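You operate a simulated robot arm through the tools that you are given. There is no shell and no other tool. Be economical: measure what you need, move in short steps, check, and stop when the job is done.

Carry out the task below with a simulated robot arm. There is one attempt and no reset: what you move stays moved.

TASK
Put the small ticket labelled "F6" from the work bench on top of the wooden block there and the small ticket marked "D2" on the black swatch.
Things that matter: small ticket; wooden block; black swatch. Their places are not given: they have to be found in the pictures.

It is judged by the outcome, as a careful person would: the job done as asked, and still so three seconds after it is handed in. It fails if anything else is knocked over, pushed out of place, dropped, spilled or broken.

THE ROBOT
A 7-joint arm with a two-finger parallel gripper, fixed in place. Base frame: the origin is at the foot of the arm, x ahead of it, y to its left, z up; the work surface is at about z = 0. Lengths are in mm, angles in degrees, forces in N, time in s.
With the tool pointing down near the work surface it reaches from about 220 to 580 mm from the base axis. Its first joint turns from -66.0 to 66.0 degrees. Payload 2.5 kg.
Tool frame: the origin (TCP) lies between the finger pads and is the grasp point; the fingertips stand 23 mm ahead of it; z points along the fingers, y is the line along which they close. The gripper opens to 94 mm. The fingers are 38 mm wide and 10 mm thick; the gripper's body (54 by 96 mm) begins 39 mm behind the TCP.
Orientation is that of the tool frame in the base frame, as [roll, pitch, yaw] about the fixed x, y, z axes, in that order (R = Rz(yaw) Ry(pitch) Rx(roll)). With the fingers straight down and closing along the base's y, the tool's x points along the base's -x, its y along +y and its z along -z.

THE INTERFACE
- The arm moves only by the tool apply_moves. Its argument "targets" is a list of rows, each an object of numbers (a shift or turn left out is 0, a gripper value left out holds the last): "tx", "ty", "tz": the shift along the tool's x, y, z in units of 40 mm (1.0 is 40 mm); "wx", "wy", "wz": the turn, a rotation vector about the tool's x, y, z in units of 5 degrees (1.0 is 5 degrees); "jaw": the closure, from 0 (fully open) to 1 (shut). In form: [{"tx": .., "ty": .., "tz": .., "wx": .., "wy": .., "wz": .., "jaw": ..}, ...]. A call has 1 to 8 rows; each row shifts and turns the commanded pose from where the row before left it, along the tool's axes as they then stand. A call with a number of a shift or a turn outside -1 to 1 is refused whole. A row lasts 0.2 s, in which the tool goes at most 50 mm and 8.6 degrees; a call with a longer step from one row to the next is refused whole, and so is a gripper value outside its range. A pose out of reach is approached as far as the arm can. The call stops where the force on the tool passes 40 N (or 10 N more than at its start, if that is more) or the arm is blocked; 0.2 s more then pass. The fingers move at their own pace (about 108 mm/s each) and stop on an object; they squeeze with about 40 N. The grip force told is the motor's: it shows also when the fingers shut on nothing. Time passes only in rows, and 0.2 s behind the last, so rows that do not move let the fingers close. It gives the time, the measured TCP pose, the force on the tool (base axes), the opening and the grip force at its end, in the units of the frame above (readings bear some noise).
- Cameras (640 x 400 px; columns grow to the right, rows downward): "scene" is fixed at [112.2, -400.2, 545.3]; the picture's right is [0.89, -0.45, 0.00], its down [-0.25, -0.49, -0.83] and it looks along [0.38, 0.74, -0.55] (base axes); focal length 353 px, centre (320, 200). "wrist" rides on the gripper at [-39, 0, -44] in the tool frame; the picture's right is [0.00, -1.00, 0.00], its down [0.97, 0.00, -0.24] and it looks along [0.24, 0.00, 0.97] (tool axes); focal length 218 px, centre (320, 200).
- camera(camera): a new picture of that camera. No time passes.
- measure_at(camera, pixels): for up to 12 pixels [column, row] of the newest picture of that camera ("zoom" is the newest enlarged one), the place [x, y, z] in the base frame of the surface seen there, good to about 2 mm. No time passes.
- close_up(camera, box): a new picture of the part [left, top, right, bottom] of that camera's present view, enlarged. No time passes.
- close_job(): hands the job in; it is judged then, once.

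Work in short steps. Measure before you move; look again where a grasp or a placing could have gone wrong, and mend it. You have 60 turns and 20 pictures in all, the two below and enlarged ones among them. Open the gripper and draw the arm clear of the work before you hand the job in, unless the task says otherwise; then end with one line.

The tools are called as a command line: name --argument value ..., lists and objects as JSON in quotes. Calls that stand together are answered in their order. apply_moves: Moves the arm, as the interface text tells. Its arguments: {"type":"object","properties":{"targets":{"type":"array","items":{"type":"object","properties":{"tx":{"type":"number"},"ty":{"type":"number"},"tz":{"type":"number"},"wx":{"type":"number"},"wy":{"type":"number"},"wz":{"type":"number"},"jaw":{"type":"number"}}}}},"required":["targets"]} The other tools are called the same way: camera (camera) takes a picture; measure_at (camera, pixels) gives the place of the surface under pixels of a picture; close_up (camera, box) takes an enlarged picture of a part of a camera's view; close_job () hands the job in.

At the start:

```text
t: 0.0
ee_pos: [343.9, 286.5, 274.1]
tool_rot: [180.0, 0.0, 180.0]
force: [0.1, 0.8, -1.1]
finger_gap: 94.1
grasp_force: 0.1
```

scene: 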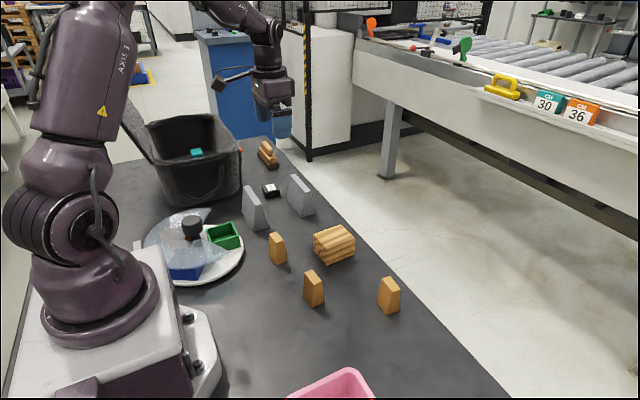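
wrist: 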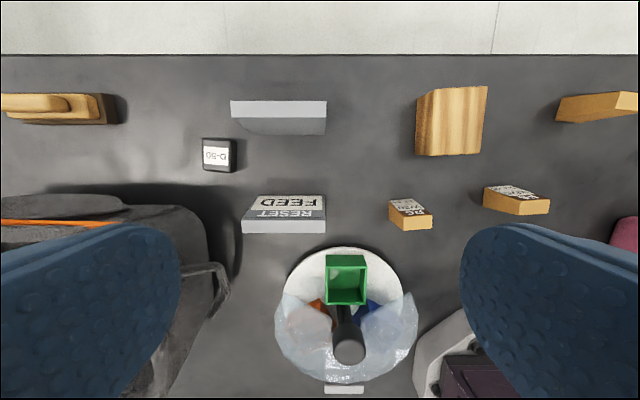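

The scene shows a few upright wooden pieces, some grey signs, and a small dark box. I'll enlarge both views to find the tickets, block and swatch.

close_up --camera "scene" --box '[220, 130, 420, 330]'

close_up --camera "wrist" --box '[180, 70, 640, 260]'

close_up --camera "scene" --box '[120, 100, 300, 300]'

```text
2.00 times, centred on (320, 230) of scene
```

zoom: 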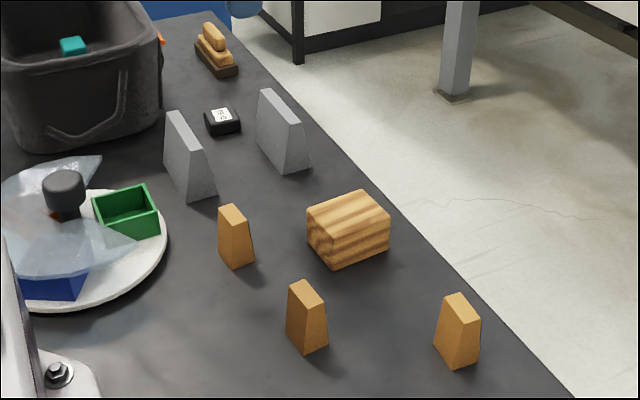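

```text
1.39 times, centred on (410, 165) of wrist
```

zoom: 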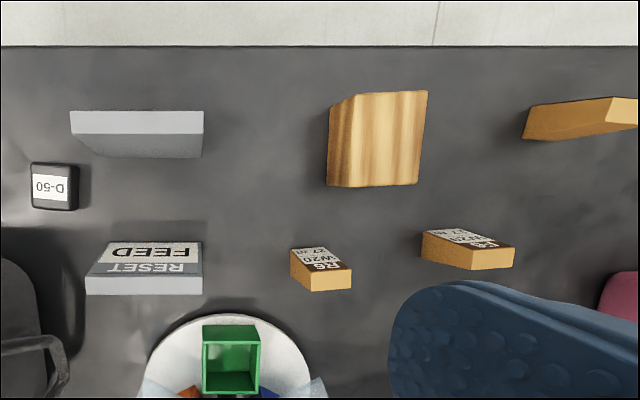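

```text
2.00 times, centred on (210, 200) of scene
```

zoom: 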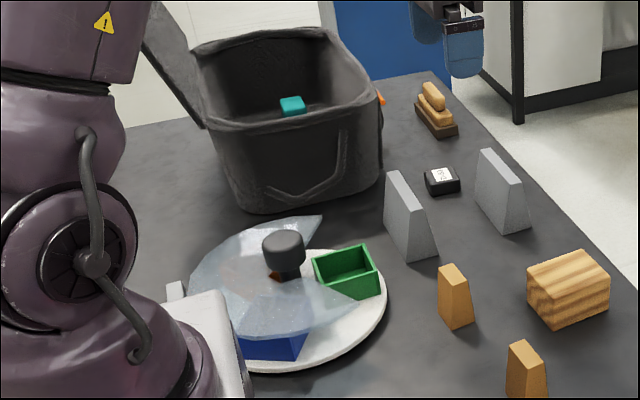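

The tags carry labels on their +x faces. I'll enlarge the two I can read now and measure the main objects.

close_up --camera "wrist" --box '[380, 170, 560, 240]'

measure_at --camera "scene" --pixels '[[275, 236], [281, 262], [311, 274], [318, 304], [388, 281], [393, 312], [335, 233], [335, 262], [270, 188], [300, 182], [253, 192], [267, 150]]'

measure_at --camera "wrist" --pixels '[[411, 222], [408, 206], [520, 208], [515, 193], [452, 122], [420, 100], [484, 90], [480, 150], [218, 155], [600, 110], [280, 110], [282, 225]]'

```text
3.56 times, centred on (470, 205) of wrist
```

zoom: 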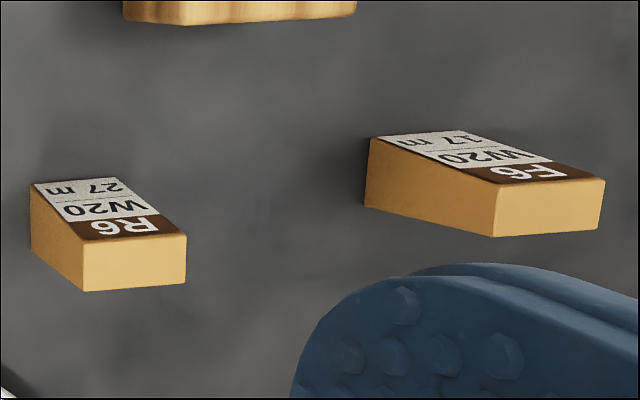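

```text
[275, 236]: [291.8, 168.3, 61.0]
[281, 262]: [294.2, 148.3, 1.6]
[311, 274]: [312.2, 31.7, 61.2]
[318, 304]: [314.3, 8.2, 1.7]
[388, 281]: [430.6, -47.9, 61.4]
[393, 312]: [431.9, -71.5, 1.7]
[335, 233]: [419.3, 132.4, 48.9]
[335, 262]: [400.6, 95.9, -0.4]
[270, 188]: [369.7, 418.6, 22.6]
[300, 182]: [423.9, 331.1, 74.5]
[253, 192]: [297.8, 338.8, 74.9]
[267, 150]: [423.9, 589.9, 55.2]
```

```text
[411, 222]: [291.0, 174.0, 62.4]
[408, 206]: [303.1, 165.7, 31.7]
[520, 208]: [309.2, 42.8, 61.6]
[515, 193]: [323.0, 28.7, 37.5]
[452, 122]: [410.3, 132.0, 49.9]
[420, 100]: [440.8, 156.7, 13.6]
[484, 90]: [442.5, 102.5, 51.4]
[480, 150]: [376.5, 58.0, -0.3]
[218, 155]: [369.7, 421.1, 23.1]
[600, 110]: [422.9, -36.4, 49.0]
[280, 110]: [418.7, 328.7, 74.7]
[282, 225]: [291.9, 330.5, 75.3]
```

R6 is at about (291,170) and F6 at about (310,35). The third tag, at (431,-50), is probably D2, and I haven't seen the swatch yet. I'll move toward -y and outward at this height to look.

apply_moves --targets '[{"ty": -1}, {"ty": -1}, {"ty": -1}, {"ty": -1}, {"ty": -1, "tx": -0.5}, {"ty": -1, "tx": -0.5}, {"ty": -1, "tx": -0.5}, {"ty": -1, "tx": -0.5}]'

camera --camera "wrist"

```text
t: 1.8
ee_pos: [421.8, -36.2, 274.3]
tool_rot: [179.9, 0.0, 180.0]
force: [-0.1, -0.1, 0.2]
finger_gap: 93.9
grasp_force: 0.0
```

```text
13 pictures are left
```

wrist: 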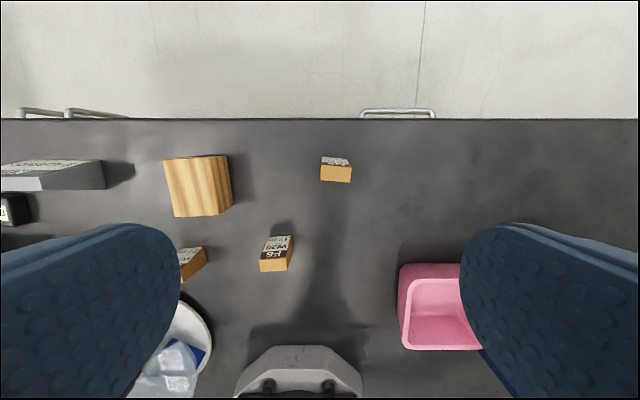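

close_up --camera "wrist" --box '[280, 140, 390, 209]'

apply_moves --targets '[{"ty": -1}, {"ty": -1}, {"ty": -1}, {"ty": -1}, {"ty": -1}]'

camera --camera "wrist"

```text
5.80 times, centred on (335, 174) of wrist
```

zoom: 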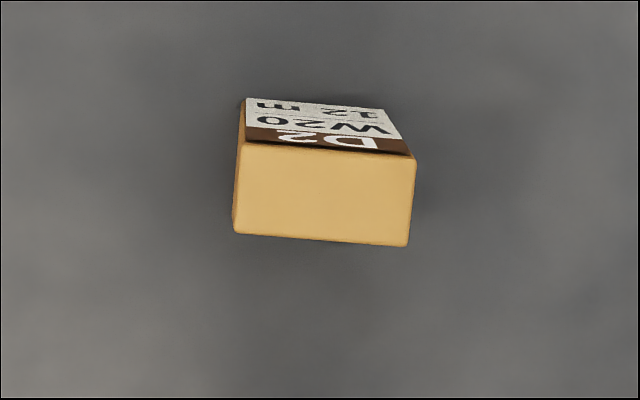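

```text
t: 3.0
ee_pos: [423.5, -235.7, 275.6]
tool_rot: [180.0, 0.1, -180.0]
force: [0.7, 0.2, -0.2]
finger_gap: 93.8
grasp_force: 0.0
```

```text
11 pictures are left
```

wrist: 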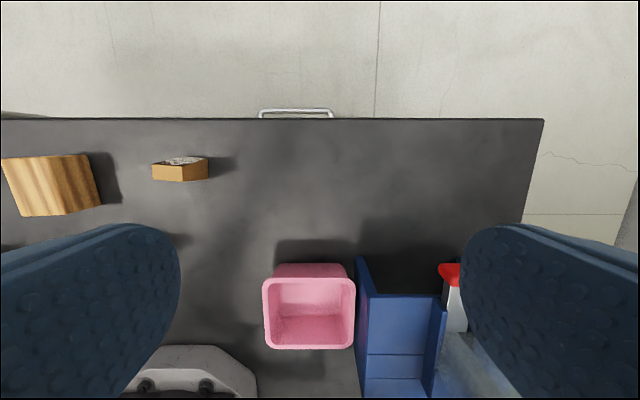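

D2 is confirmed. There's a very dark patch near (405,268) by the blue holder, so I'll inspect it.

close_up --camera "wrist" --box '[330, 200, 490, 400]'

measure_at --camera "wrist" --pixels '[[405, 230], [405, 260], [405, 285], [375, 262], [430, 262], [400, 320], [400, 365], [450, 272], [360, 262], [310, 275], [310, 310], [455, 315]]'

```text
2.00 times, centred on (410, 300) of wrist
```

zoom: 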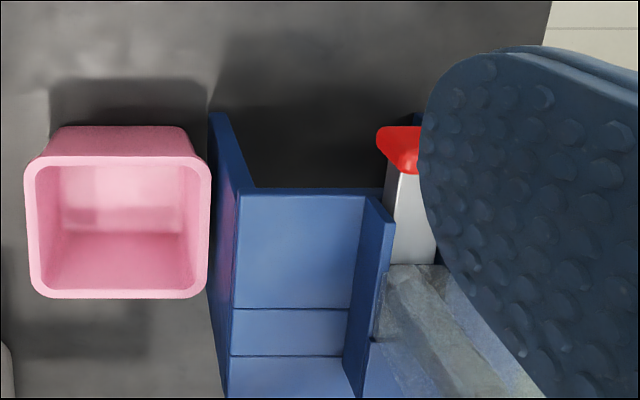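

```text
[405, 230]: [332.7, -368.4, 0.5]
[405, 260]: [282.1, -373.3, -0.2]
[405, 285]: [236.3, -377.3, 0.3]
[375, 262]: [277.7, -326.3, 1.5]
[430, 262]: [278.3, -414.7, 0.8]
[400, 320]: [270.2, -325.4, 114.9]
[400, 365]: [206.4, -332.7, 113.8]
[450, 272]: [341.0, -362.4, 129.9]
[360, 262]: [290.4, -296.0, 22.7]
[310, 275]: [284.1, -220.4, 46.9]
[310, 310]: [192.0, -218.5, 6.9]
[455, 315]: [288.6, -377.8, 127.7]
```

That is only shadow on the table at z≈0. I'll check the scene view at the left end and the near part of the bench.

camera --camera "scene"

apply_moves --targets '[{"ty": 1}, {"ty": 1}, {"ty": 1}, {"ty": 1}, {"ty": 1}, {"ty": 1}, {"ty": 1}, {"ty": 1}]'

```text
9 pictures are left
```

scene: 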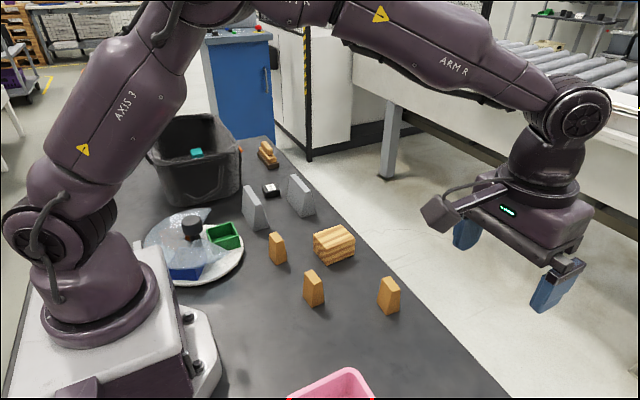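

```text
t: 4.8
ee_pos: [421.7, 84.9, 275.9]
tool_rot: [-179.9, -0.1, 179.9]
force: [-0.1, 0.3, 0.5]
finger_gap: 94.0
grasp_force: 0.1
```

No obvious swatch yet, apart from the black D-50 item. I'll look at the +y end of the bench next.

apply_moves --targets '[{"ty": 1, "tx": 0.3}, {"ty": 1, "tx": 0.3}, {"ty": 1, "tx": 0.3}, {"ty": 1, "tx": 0.3}, {"ty": 1, "tx": 0.3}, {"ty": 1, "tx": 0.3}, {"ty": 1, "tx": 0.3}, {"ty": 1, "tx": 0.3}]'

camera --camera "wrist"

close_up --camera "wrist" --box '[200, 90, 440, 240]'

```text
t: 6.6
ee_pos: [325.8, 407.4, 274.2]
tool_rot: [180.0, 0.1, -180.0]
force: [-0.3, 0.0, 0.0]
finger_gap: 94.2
grasp_force: 0.1
```

```text
8 pictures are left
```

wrist: 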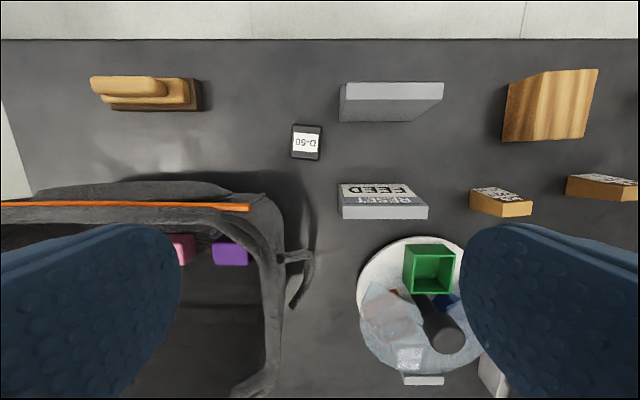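

```text
2.67 times, centred on (320, 165) of wrist
```

zoom: 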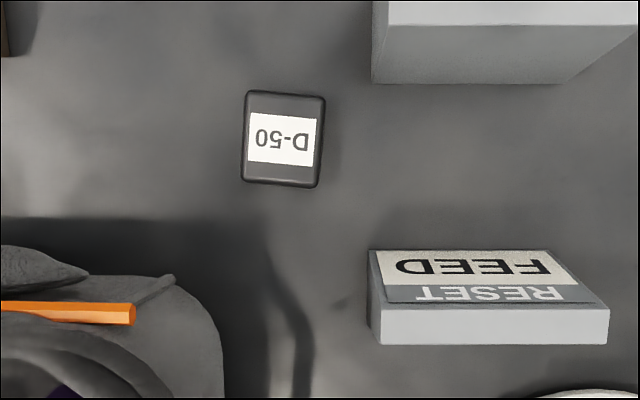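

D-50 is one candidate for the black swatch. The patch near (282,-373) needs a better look later. Measuring the block's top in this view now, then moving over F6.

measure_at --camera "wrist" --pixels '[[543, 76], [595, 72], [588, 134], [535, 136], [510, 138], [512, 90], [530, 90], [550, 105], [570, 90], [575, 125], [520, 110], [306, 150]]'

apply_moves --targets '[{"ty": -1}, {"ty": -1}, {"ty": -1}, {"ty": -1}, {"ty": -1}, {"ty": -1}, {"ty": -1}, {"ty": -1}]'

```text
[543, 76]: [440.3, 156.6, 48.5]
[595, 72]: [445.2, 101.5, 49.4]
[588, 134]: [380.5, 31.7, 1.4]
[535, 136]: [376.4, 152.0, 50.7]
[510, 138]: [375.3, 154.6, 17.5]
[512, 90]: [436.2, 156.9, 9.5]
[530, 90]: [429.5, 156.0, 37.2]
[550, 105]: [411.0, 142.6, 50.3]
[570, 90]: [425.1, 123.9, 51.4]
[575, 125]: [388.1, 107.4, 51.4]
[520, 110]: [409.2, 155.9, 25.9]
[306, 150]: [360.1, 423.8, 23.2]
```

```text
t: 8.4
ee_pos: [330.3, 88.6, 275.2]
tool_rot: [180.0, 0.0, -180.0]
force: [0.4, -0.1, 0.2]
finger_gap: 94.1
grasp_force: 0.1
```

The block's top is about x 375–443, y 98–156, z≈50. Next I move over F6 and measure how it's turned.

apply_moves --targets '[{"ty": -0.7, "tz": 1}, {"ty": -0.65, "tz": 1}]'

camera --camera "wrist"

```text
t: 9.0
ee_pos: [331.1, 33.0, 194.9]
tool_rot: [180.0, 0.0, 179.9]
force: [0.4, 0.6, 0.4]
finger_gap: 93.8
grasp_force: 0.1
```

```text
6 pictures are left
```

wrist: 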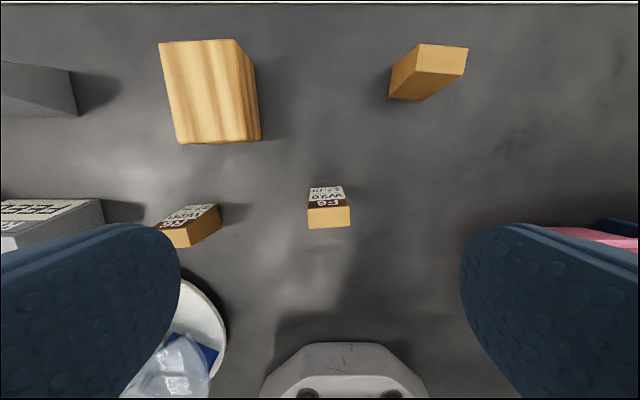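

measure_at --camera "wrist" --pixels '[[309, 209], [348, 206], [310, 226], [347, 225], [328, 218], [312, 189], [340, 188], [396, 65], [422, 47], [464, 49], [456, 72], [415, 68]]'

```text
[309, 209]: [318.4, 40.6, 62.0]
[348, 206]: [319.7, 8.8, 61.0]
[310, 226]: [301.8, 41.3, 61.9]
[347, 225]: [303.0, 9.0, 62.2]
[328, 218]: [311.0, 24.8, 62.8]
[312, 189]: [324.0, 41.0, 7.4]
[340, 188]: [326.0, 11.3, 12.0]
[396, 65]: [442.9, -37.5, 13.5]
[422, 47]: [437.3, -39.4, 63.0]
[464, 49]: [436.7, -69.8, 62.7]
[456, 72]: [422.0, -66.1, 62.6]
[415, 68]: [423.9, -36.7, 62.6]
```

F6's top is centred at about (311,25), about 33 mm wide in y with almost no yaw. I'll line up, descend to z≈45 and grip it.

apply_moves --targets '[{"tx": 0.48, "ty": -0.2}, {"tz": 0.95}, {"tz": 0.95}, {"tz": 0.95}, {"tz": 0.5}, {"tz": 0.35}, {}]'

apply_moves --targets '[{"jaw": 0.5}, {"jaw": 0.7}, {"jaw": 0.7}, {"jaw": 0.75}, {"jaw": 0.75}]'

```text
t: 10.6
ee_pos: [309.9, 23.6, 47.2]
tool_rot: [-179.9, 0.0, 180.0]
force: [0.0, -0.4, 0.9]
finger_gap: 94.0
grasp_force: 0.0
```

```text
t: 11.8
ee_pos: [310.1, 24.1, 46.9]
tool_rot: [-180.0, 0.0, 179.9]
force: [0.8, -0.4, 0.6]
finger_gap: 35.0
grasp_force: 39.9
```

F6 is held (gap 35, 40 N). I'll lift it, carry it over the block's centre and lower to just above the top.

apply_moves --targets '[{"tz": -1}, {"tz": -1}, {"tz": -0.2, "tx": -0.6, "ty": 0.65}, {"tx": -0.6, "ty": 0.65}, {"tx": -0.6, "ty": 0.65}, {"tx": -0.6, "ty": 0.63}, {}]'

camera --camera "scene"

```text
t: 13.4
ee_pos: [403.9, 128.9, 135.1]
tool_rot: [-180.0, -0.1, 180.0]
force: [-0.3, -0.7, 0.2]
finger_gap: 34.8
grasp_force: 40.2
```

```text
5 pictures are left
```

scene: 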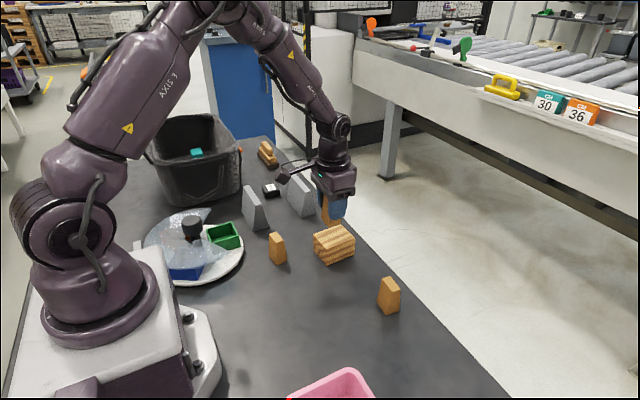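

apply_moves --targets '[{"tz": 0.45, "tx": -0.05}, {"tz": 0.35}, {"tz": 0.06}, {"tz": 0.05}, {}]'

```text
t: 14.6
ee_pos: [407.4, 128.3, 96.7]
tool_rot: [-180.0, 0.1, 180.0]
force: [-0.2, 0.5, -0.3]
finger_gap: 34.8
grasp_force: 40.4
```

apply_moves --targets '[{"tz": 0.02}, {}]'

```text
t: 15.2
ee_pos: [406.1, 126.8, 97.6]
tool_rot: [179.9, -0.1, -180.0]
force: [-0.1, -0.5, 0.1]
finger_gap: 34.9
grasp_force: 40.1
```

apply_moves --targets '[{"tz": 0.02}, {"tz": 0.02}, {}]'

```text
t: 16.0
ee_pos: [406.6, 128.3, 96.3]
tool_rot: [-180.0, 0.0, -180.0]
force: [-1.6, -1.9, 7.5]
finger_gap: 34.8
grasp_force: 40.1
```

Contact: 7.5 N upward. I open slowly and rise.

apply_moves --targets '[{"jaw": 0.55}, {"jaw": 0.4}, {"jaw": 0.2}, {"jaw": 0.2}, {"tz": -0.5}, {"tz": -1}, {"tz": -1}]'

apply_moves --targets '[{"tz": -1, "ty": -1}, {"ty": -1, "tz": -0.5}, {"ty": -1}, {"ty": -1}, {"ty": -1, "tx": 0.3}, {"ty": -1, "tx": 0.3}, {"ty": -1, "tx": 0.3}, {"ty": -1, "tx": 0.3}]'

apply_moves --targets '[{"ty": -1, "tz": -0.5}, {"ty": -1}, {"ty": -1}, {"ty": -0.5}]'

camera --camera "wrist"

```text
t: 17.6
ee_pos: [408.3, 128.4, 197.4]
tool_rot: [180.0, 0.0, 180.0]
force: [0.1, 0.1, 0.5]
finger_gap: 74.8
grasp_force: 0.1
```

```text
refused: row 1 steps farther than a row can; nothing moved
```

```text
t: 18.6
ee_pos: [408.0, -12.8, 214.7]
tool_rot: [-180.0, 0.0, -179.9]
force: [-0.2, 0.5, 0.5]
finger_gap: 75.2
grasp_force: 0.0
```

```text
4 pictures are left
```

wrist: 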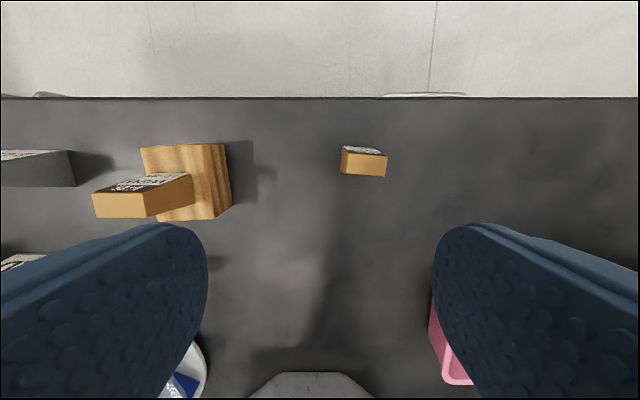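

F6 stands on the block. Now I'll go and inspect the dark area around (282,-373).

apply_moves --targets '[{"ty": -1, "tz": -0.5, "jaw": 0}, {"ty": -1, "tz": -0.5}, {"ty": -1, "tz": -0.5}, {"ty": -1}, {"ty": -1, "tx": 0.3}, {"ty": -1, "tx": 0.3}, {"ty": -1, "tx": 0.3}, {"ty": -1, "tx": 0.3}]'

camera --camera "wrist"

```text
t: 20.4
ee_pos: [361.6, -332.9, 275.3]
tool_rot: [179.9, 0.0, -179.8]
force: [0.6, -0.3, -0.4]
finger_gap: 94.0
grasp_force: 0.0
```

```text
3 pictures are left
```

wrist: 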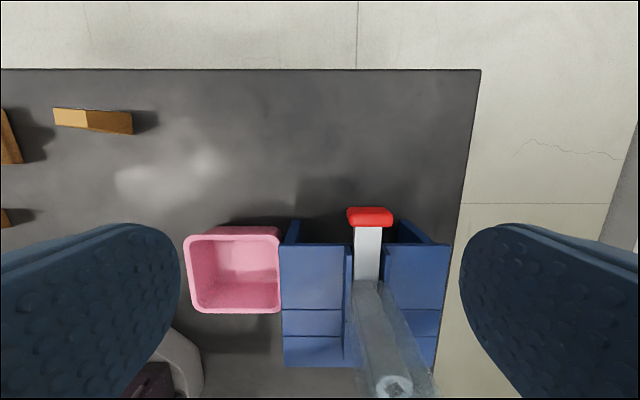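

That's a blue caddy and its shadow, so there's no swatch here. The only black sample piece on the bench is the D-50 one, and I'll use it. I'm measuring it and the bin rim near it, using the last scene picture.

measure_at --camera "scene" --pixels '[[265, 186], [273, 183], [280, 189], [271, 195], [240, 148], [237, 165], [241, 190], [225, 128], [213, 118], [299, 178], [247, 188], [240, 152]]'

apply_moves --targets '[{"ty": 1, "tx": -0.25}, {"ty": 1, "tx": -0.25}, {"ty": 1, "tx": -0.25}, {"ty": 1, "tx": -0.25}, {"ty": 1, "tx": -0.25}, {"ty": 1, "tx": -0.25}, {"ty": 1, "tz": 0.5}, {"tz": 1}]'

camera --camera "wrist"

```text
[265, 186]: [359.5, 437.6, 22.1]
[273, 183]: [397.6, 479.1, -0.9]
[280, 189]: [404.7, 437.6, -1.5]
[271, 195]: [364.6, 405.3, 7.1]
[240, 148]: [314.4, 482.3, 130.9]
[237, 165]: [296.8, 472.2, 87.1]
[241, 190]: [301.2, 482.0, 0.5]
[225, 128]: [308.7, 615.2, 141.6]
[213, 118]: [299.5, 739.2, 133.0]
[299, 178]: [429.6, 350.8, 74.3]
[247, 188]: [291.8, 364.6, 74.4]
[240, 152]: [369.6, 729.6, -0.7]
```

```text
t: 22.2
ee_pos: [417.7, -52.8, 214.1]
tool_rot: [-180.0, 0.0, -179.9]
force: [-0.1, -0.5, -0.6]
finger_gap: 94.1
grasp_force: 0.0
```

```text
2 pictures are left
```

wrist: 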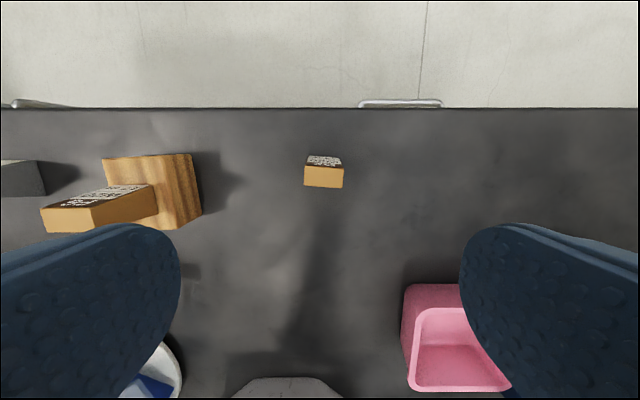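

measure_at --camera "wrist" --pixels '[[306, 167], [342, 169], [306, 184], [341, 186], [324, 177], [309, 158], [339, 159]]'

measure_at --camera "scene" --pixels '[[263, 187], [270, 192], [276, 191], [279, 190], [272, 186], [268, 184], [271, 189], [274, 186], [277, 188], [267, 190], [266, 193], [270, 184]]'

```text
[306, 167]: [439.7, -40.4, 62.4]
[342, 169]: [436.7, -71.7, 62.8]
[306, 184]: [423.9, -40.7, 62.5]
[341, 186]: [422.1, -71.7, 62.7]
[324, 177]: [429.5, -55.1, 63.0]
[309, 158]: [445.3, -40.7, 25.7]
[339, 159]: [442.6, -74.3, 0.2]
```

```text
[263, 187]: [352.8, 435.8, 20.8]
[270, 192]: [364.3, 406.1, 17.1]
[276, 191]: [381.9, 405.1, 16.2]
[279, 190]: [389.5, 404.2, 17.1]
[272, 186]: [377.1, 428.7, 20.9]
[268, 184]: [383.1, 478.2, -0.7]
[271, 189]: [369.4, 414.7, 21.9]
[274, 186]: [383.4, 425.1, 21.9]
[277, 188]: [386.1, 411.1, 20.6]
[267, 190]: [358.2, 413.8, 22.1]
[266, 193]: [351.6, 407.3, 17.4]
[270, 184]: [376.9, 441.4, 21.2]
```

D2's top is centred at (430.6,-56) with yaw about -4.5°. I'll align, descend and grip.

apply_moves --targets '[{"tx": -0.33, "ty": -0.08}, {"wz": 0.9}, {"tz": 1}, {"tz": 1}, {"tz": 1}, {"tz": 0.7}, {"tz": 0.45}, {}]'

apply_moves --targets '[{"jaw": 0.5}, {"jaw": 0.7}, {"jaw": 0.7}, {"jaw": 0.75}, {"jaw": 0.75}]'

```text
t: 24.0
ee_pos: [431.7, -55.6, 49.7]
tool_rot: [180.0, 0.0, 175.5]
force: [-0.4, 0.6, -0.1]
finger_gap: 93.8
grasp_force: 0.1
```

```text
t: 25.2
ee_pos: [431.9, -55.3, 49.0]
tool_rot: [-180.0, -0.1, 175.6]
force: [-0.5, -0.4, -0.1]
finger_gap: 34.7
grasp_force: 39.5
```

D2 is held. I'll lift it high enough to clear F6 on the block, square up, and carry it toward (367,422).

apply_moves --targets '[{"tz": -1}, {"tz": -1}, {"tz": -1}, {"tz": -1}, {"tz": -0.2, "wz": -0.9}, {"ty": 1}, {"ty": 1}, {"ty": 1}]'

apply_moves --targets '[{"ty": 1}, {"ty": 1}, {"ty": 1}, {"ty": 1, "tx": 0.3}, {"ty": 1, "tx": 0.4}, {"ty": 1, "tx": 0.4}, {"ty": 1, "tx": 0.4}, {}]'

```text
t: 27.0
ee_pos: [433.7, 66.4, 220.3]
tool_rot: [-180.0, 0.0, -179.9]
force: [0.0, -1.2, -0.6]
finger_gap: 34.7
grasp_force: 40.1
```

```text
t: 28.8
ee_pos: [372.4, 343.8, 218.0]
tool_rot: [180.0, 0.1, -180.0]
force: [-0.1, -0.4, 0.9]
finger_gap: 34.7
grasp_force: 39.7
```

apply_moves --targets '[{"ty": 1, "tx": 0.1}, {"ty": 0.95, "wz": 0.9}, {"tz": 1}, {"tz": 1}, {"tz": 0.8}, {}]'

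close_up --camera "scene" --box '[230, 140, 330, 220]'

```text
t: 30.2
ee_pos: [368.4, 424.5, 104.9]
tool_rot: [-180.0, 0.0, 175.5]
force: [-0.2, 0.4, 0.3]
finger_gap: 34.8
grasp_force: 40.1
```

```text
5.00 times, centred on (280, 180) of scene
```

zoom: 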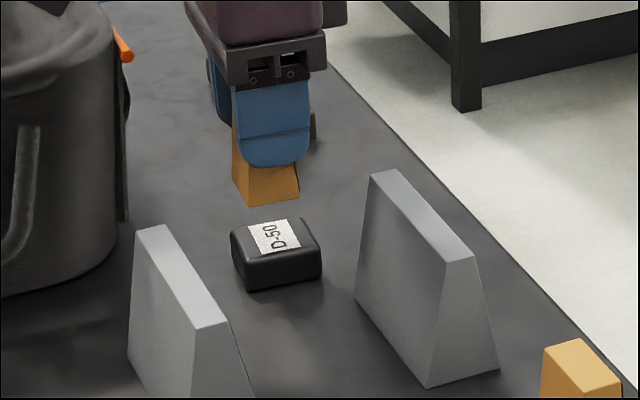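

measure_at --camera "zoom" --pixels '[[235, 237], [298, 222], [317, 247], [250, 260], [275, 240], [240, 198], [298, 195], [250, 203], [268, 205]]'

```text
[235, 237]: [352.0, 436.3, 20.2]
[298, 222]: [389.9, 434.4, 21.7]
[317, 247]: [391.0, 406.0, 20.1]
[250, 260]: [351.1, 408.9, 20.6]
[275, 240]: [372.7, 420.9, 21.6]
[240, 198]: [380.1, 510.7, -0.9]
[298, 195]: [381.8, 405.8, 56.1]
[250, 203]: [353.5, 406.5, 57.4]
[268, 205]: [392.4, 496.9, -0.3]
```

The swatch's top is centred at (371,421). D2's base is at about (368,424), so I nudge it and lower.

apply_moves --targets '[{"tx": -0.06, "ty": -0.06, "tz": 0.4}, {"tz": 0.35}, {"tz": 0.05}, {"tz": 0.02}, {}]'

```text
t: 31.4
ee_pos: [371.9, 421.5, 74.0]
tool_rot: [179.9, 0.1, 175.5]
force: [2.3, -3.3, 8.0]
finger_gap: 34.7
grasp_force: 40.4
```

There is 8 N of contact on the swatch. I open gently and rise.

apply_moves --targets '[{"jaw": 0.55}, {"jaw": 0.4}, {"jaw": 0.3}, {"jaw": 0.3}, {"tz": -0.5}, {"tz": -1}, {"tz": -1}, {"tz": -1}]'

apply_moves --targets '[{"tz": -1}, {"ty": -1}, {"ty": -1}, {"ty": -1}, {"ty": -1}, {"ty": -1}, {"jaw": 0}]'

close_up --camera "scene" --box '[220, 130, 420, 330]'

```text
t: 33.2
ee_pos: [370.0, 420.5, 211.2]
tool_rot: [-179.8, 0.1, 175.5]
force: [0.5, 0.3, -0.7]
finger_gap: 65.9
grasp_force: 0.1
```

```text
t: 34.8
ee_pos: [354.9, 222.0, 253.0]
tool_rot: [-180.0, 0.0, 175.5]
force: [-0.8, 0.1, 0.0]
finger_gap: 94.0
grasp_force: 0.1
```

```text
2.00 times, centred on (320, 230) of scene
```

zoom: 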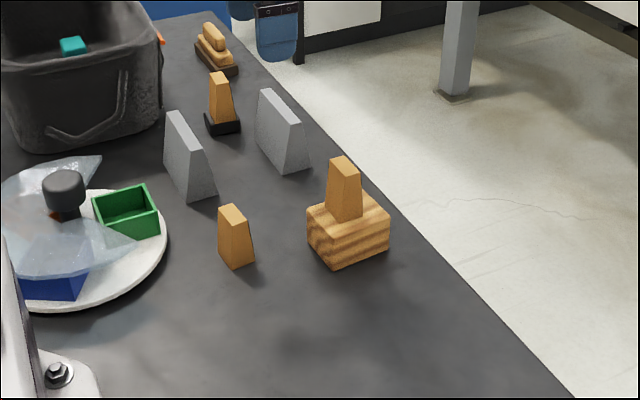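

Both tickets are standing where they were placed, nothing else has moved, and the arm is clear with the gripper open. I'm handing in the job.

close_job

```text
The job is handed in.
```

The F6 ticket is standing on top of the wooden block, and the D2 ticket is on the black piece labelled D-50; I took that as the black swatch because I found no other black sample on the bench.
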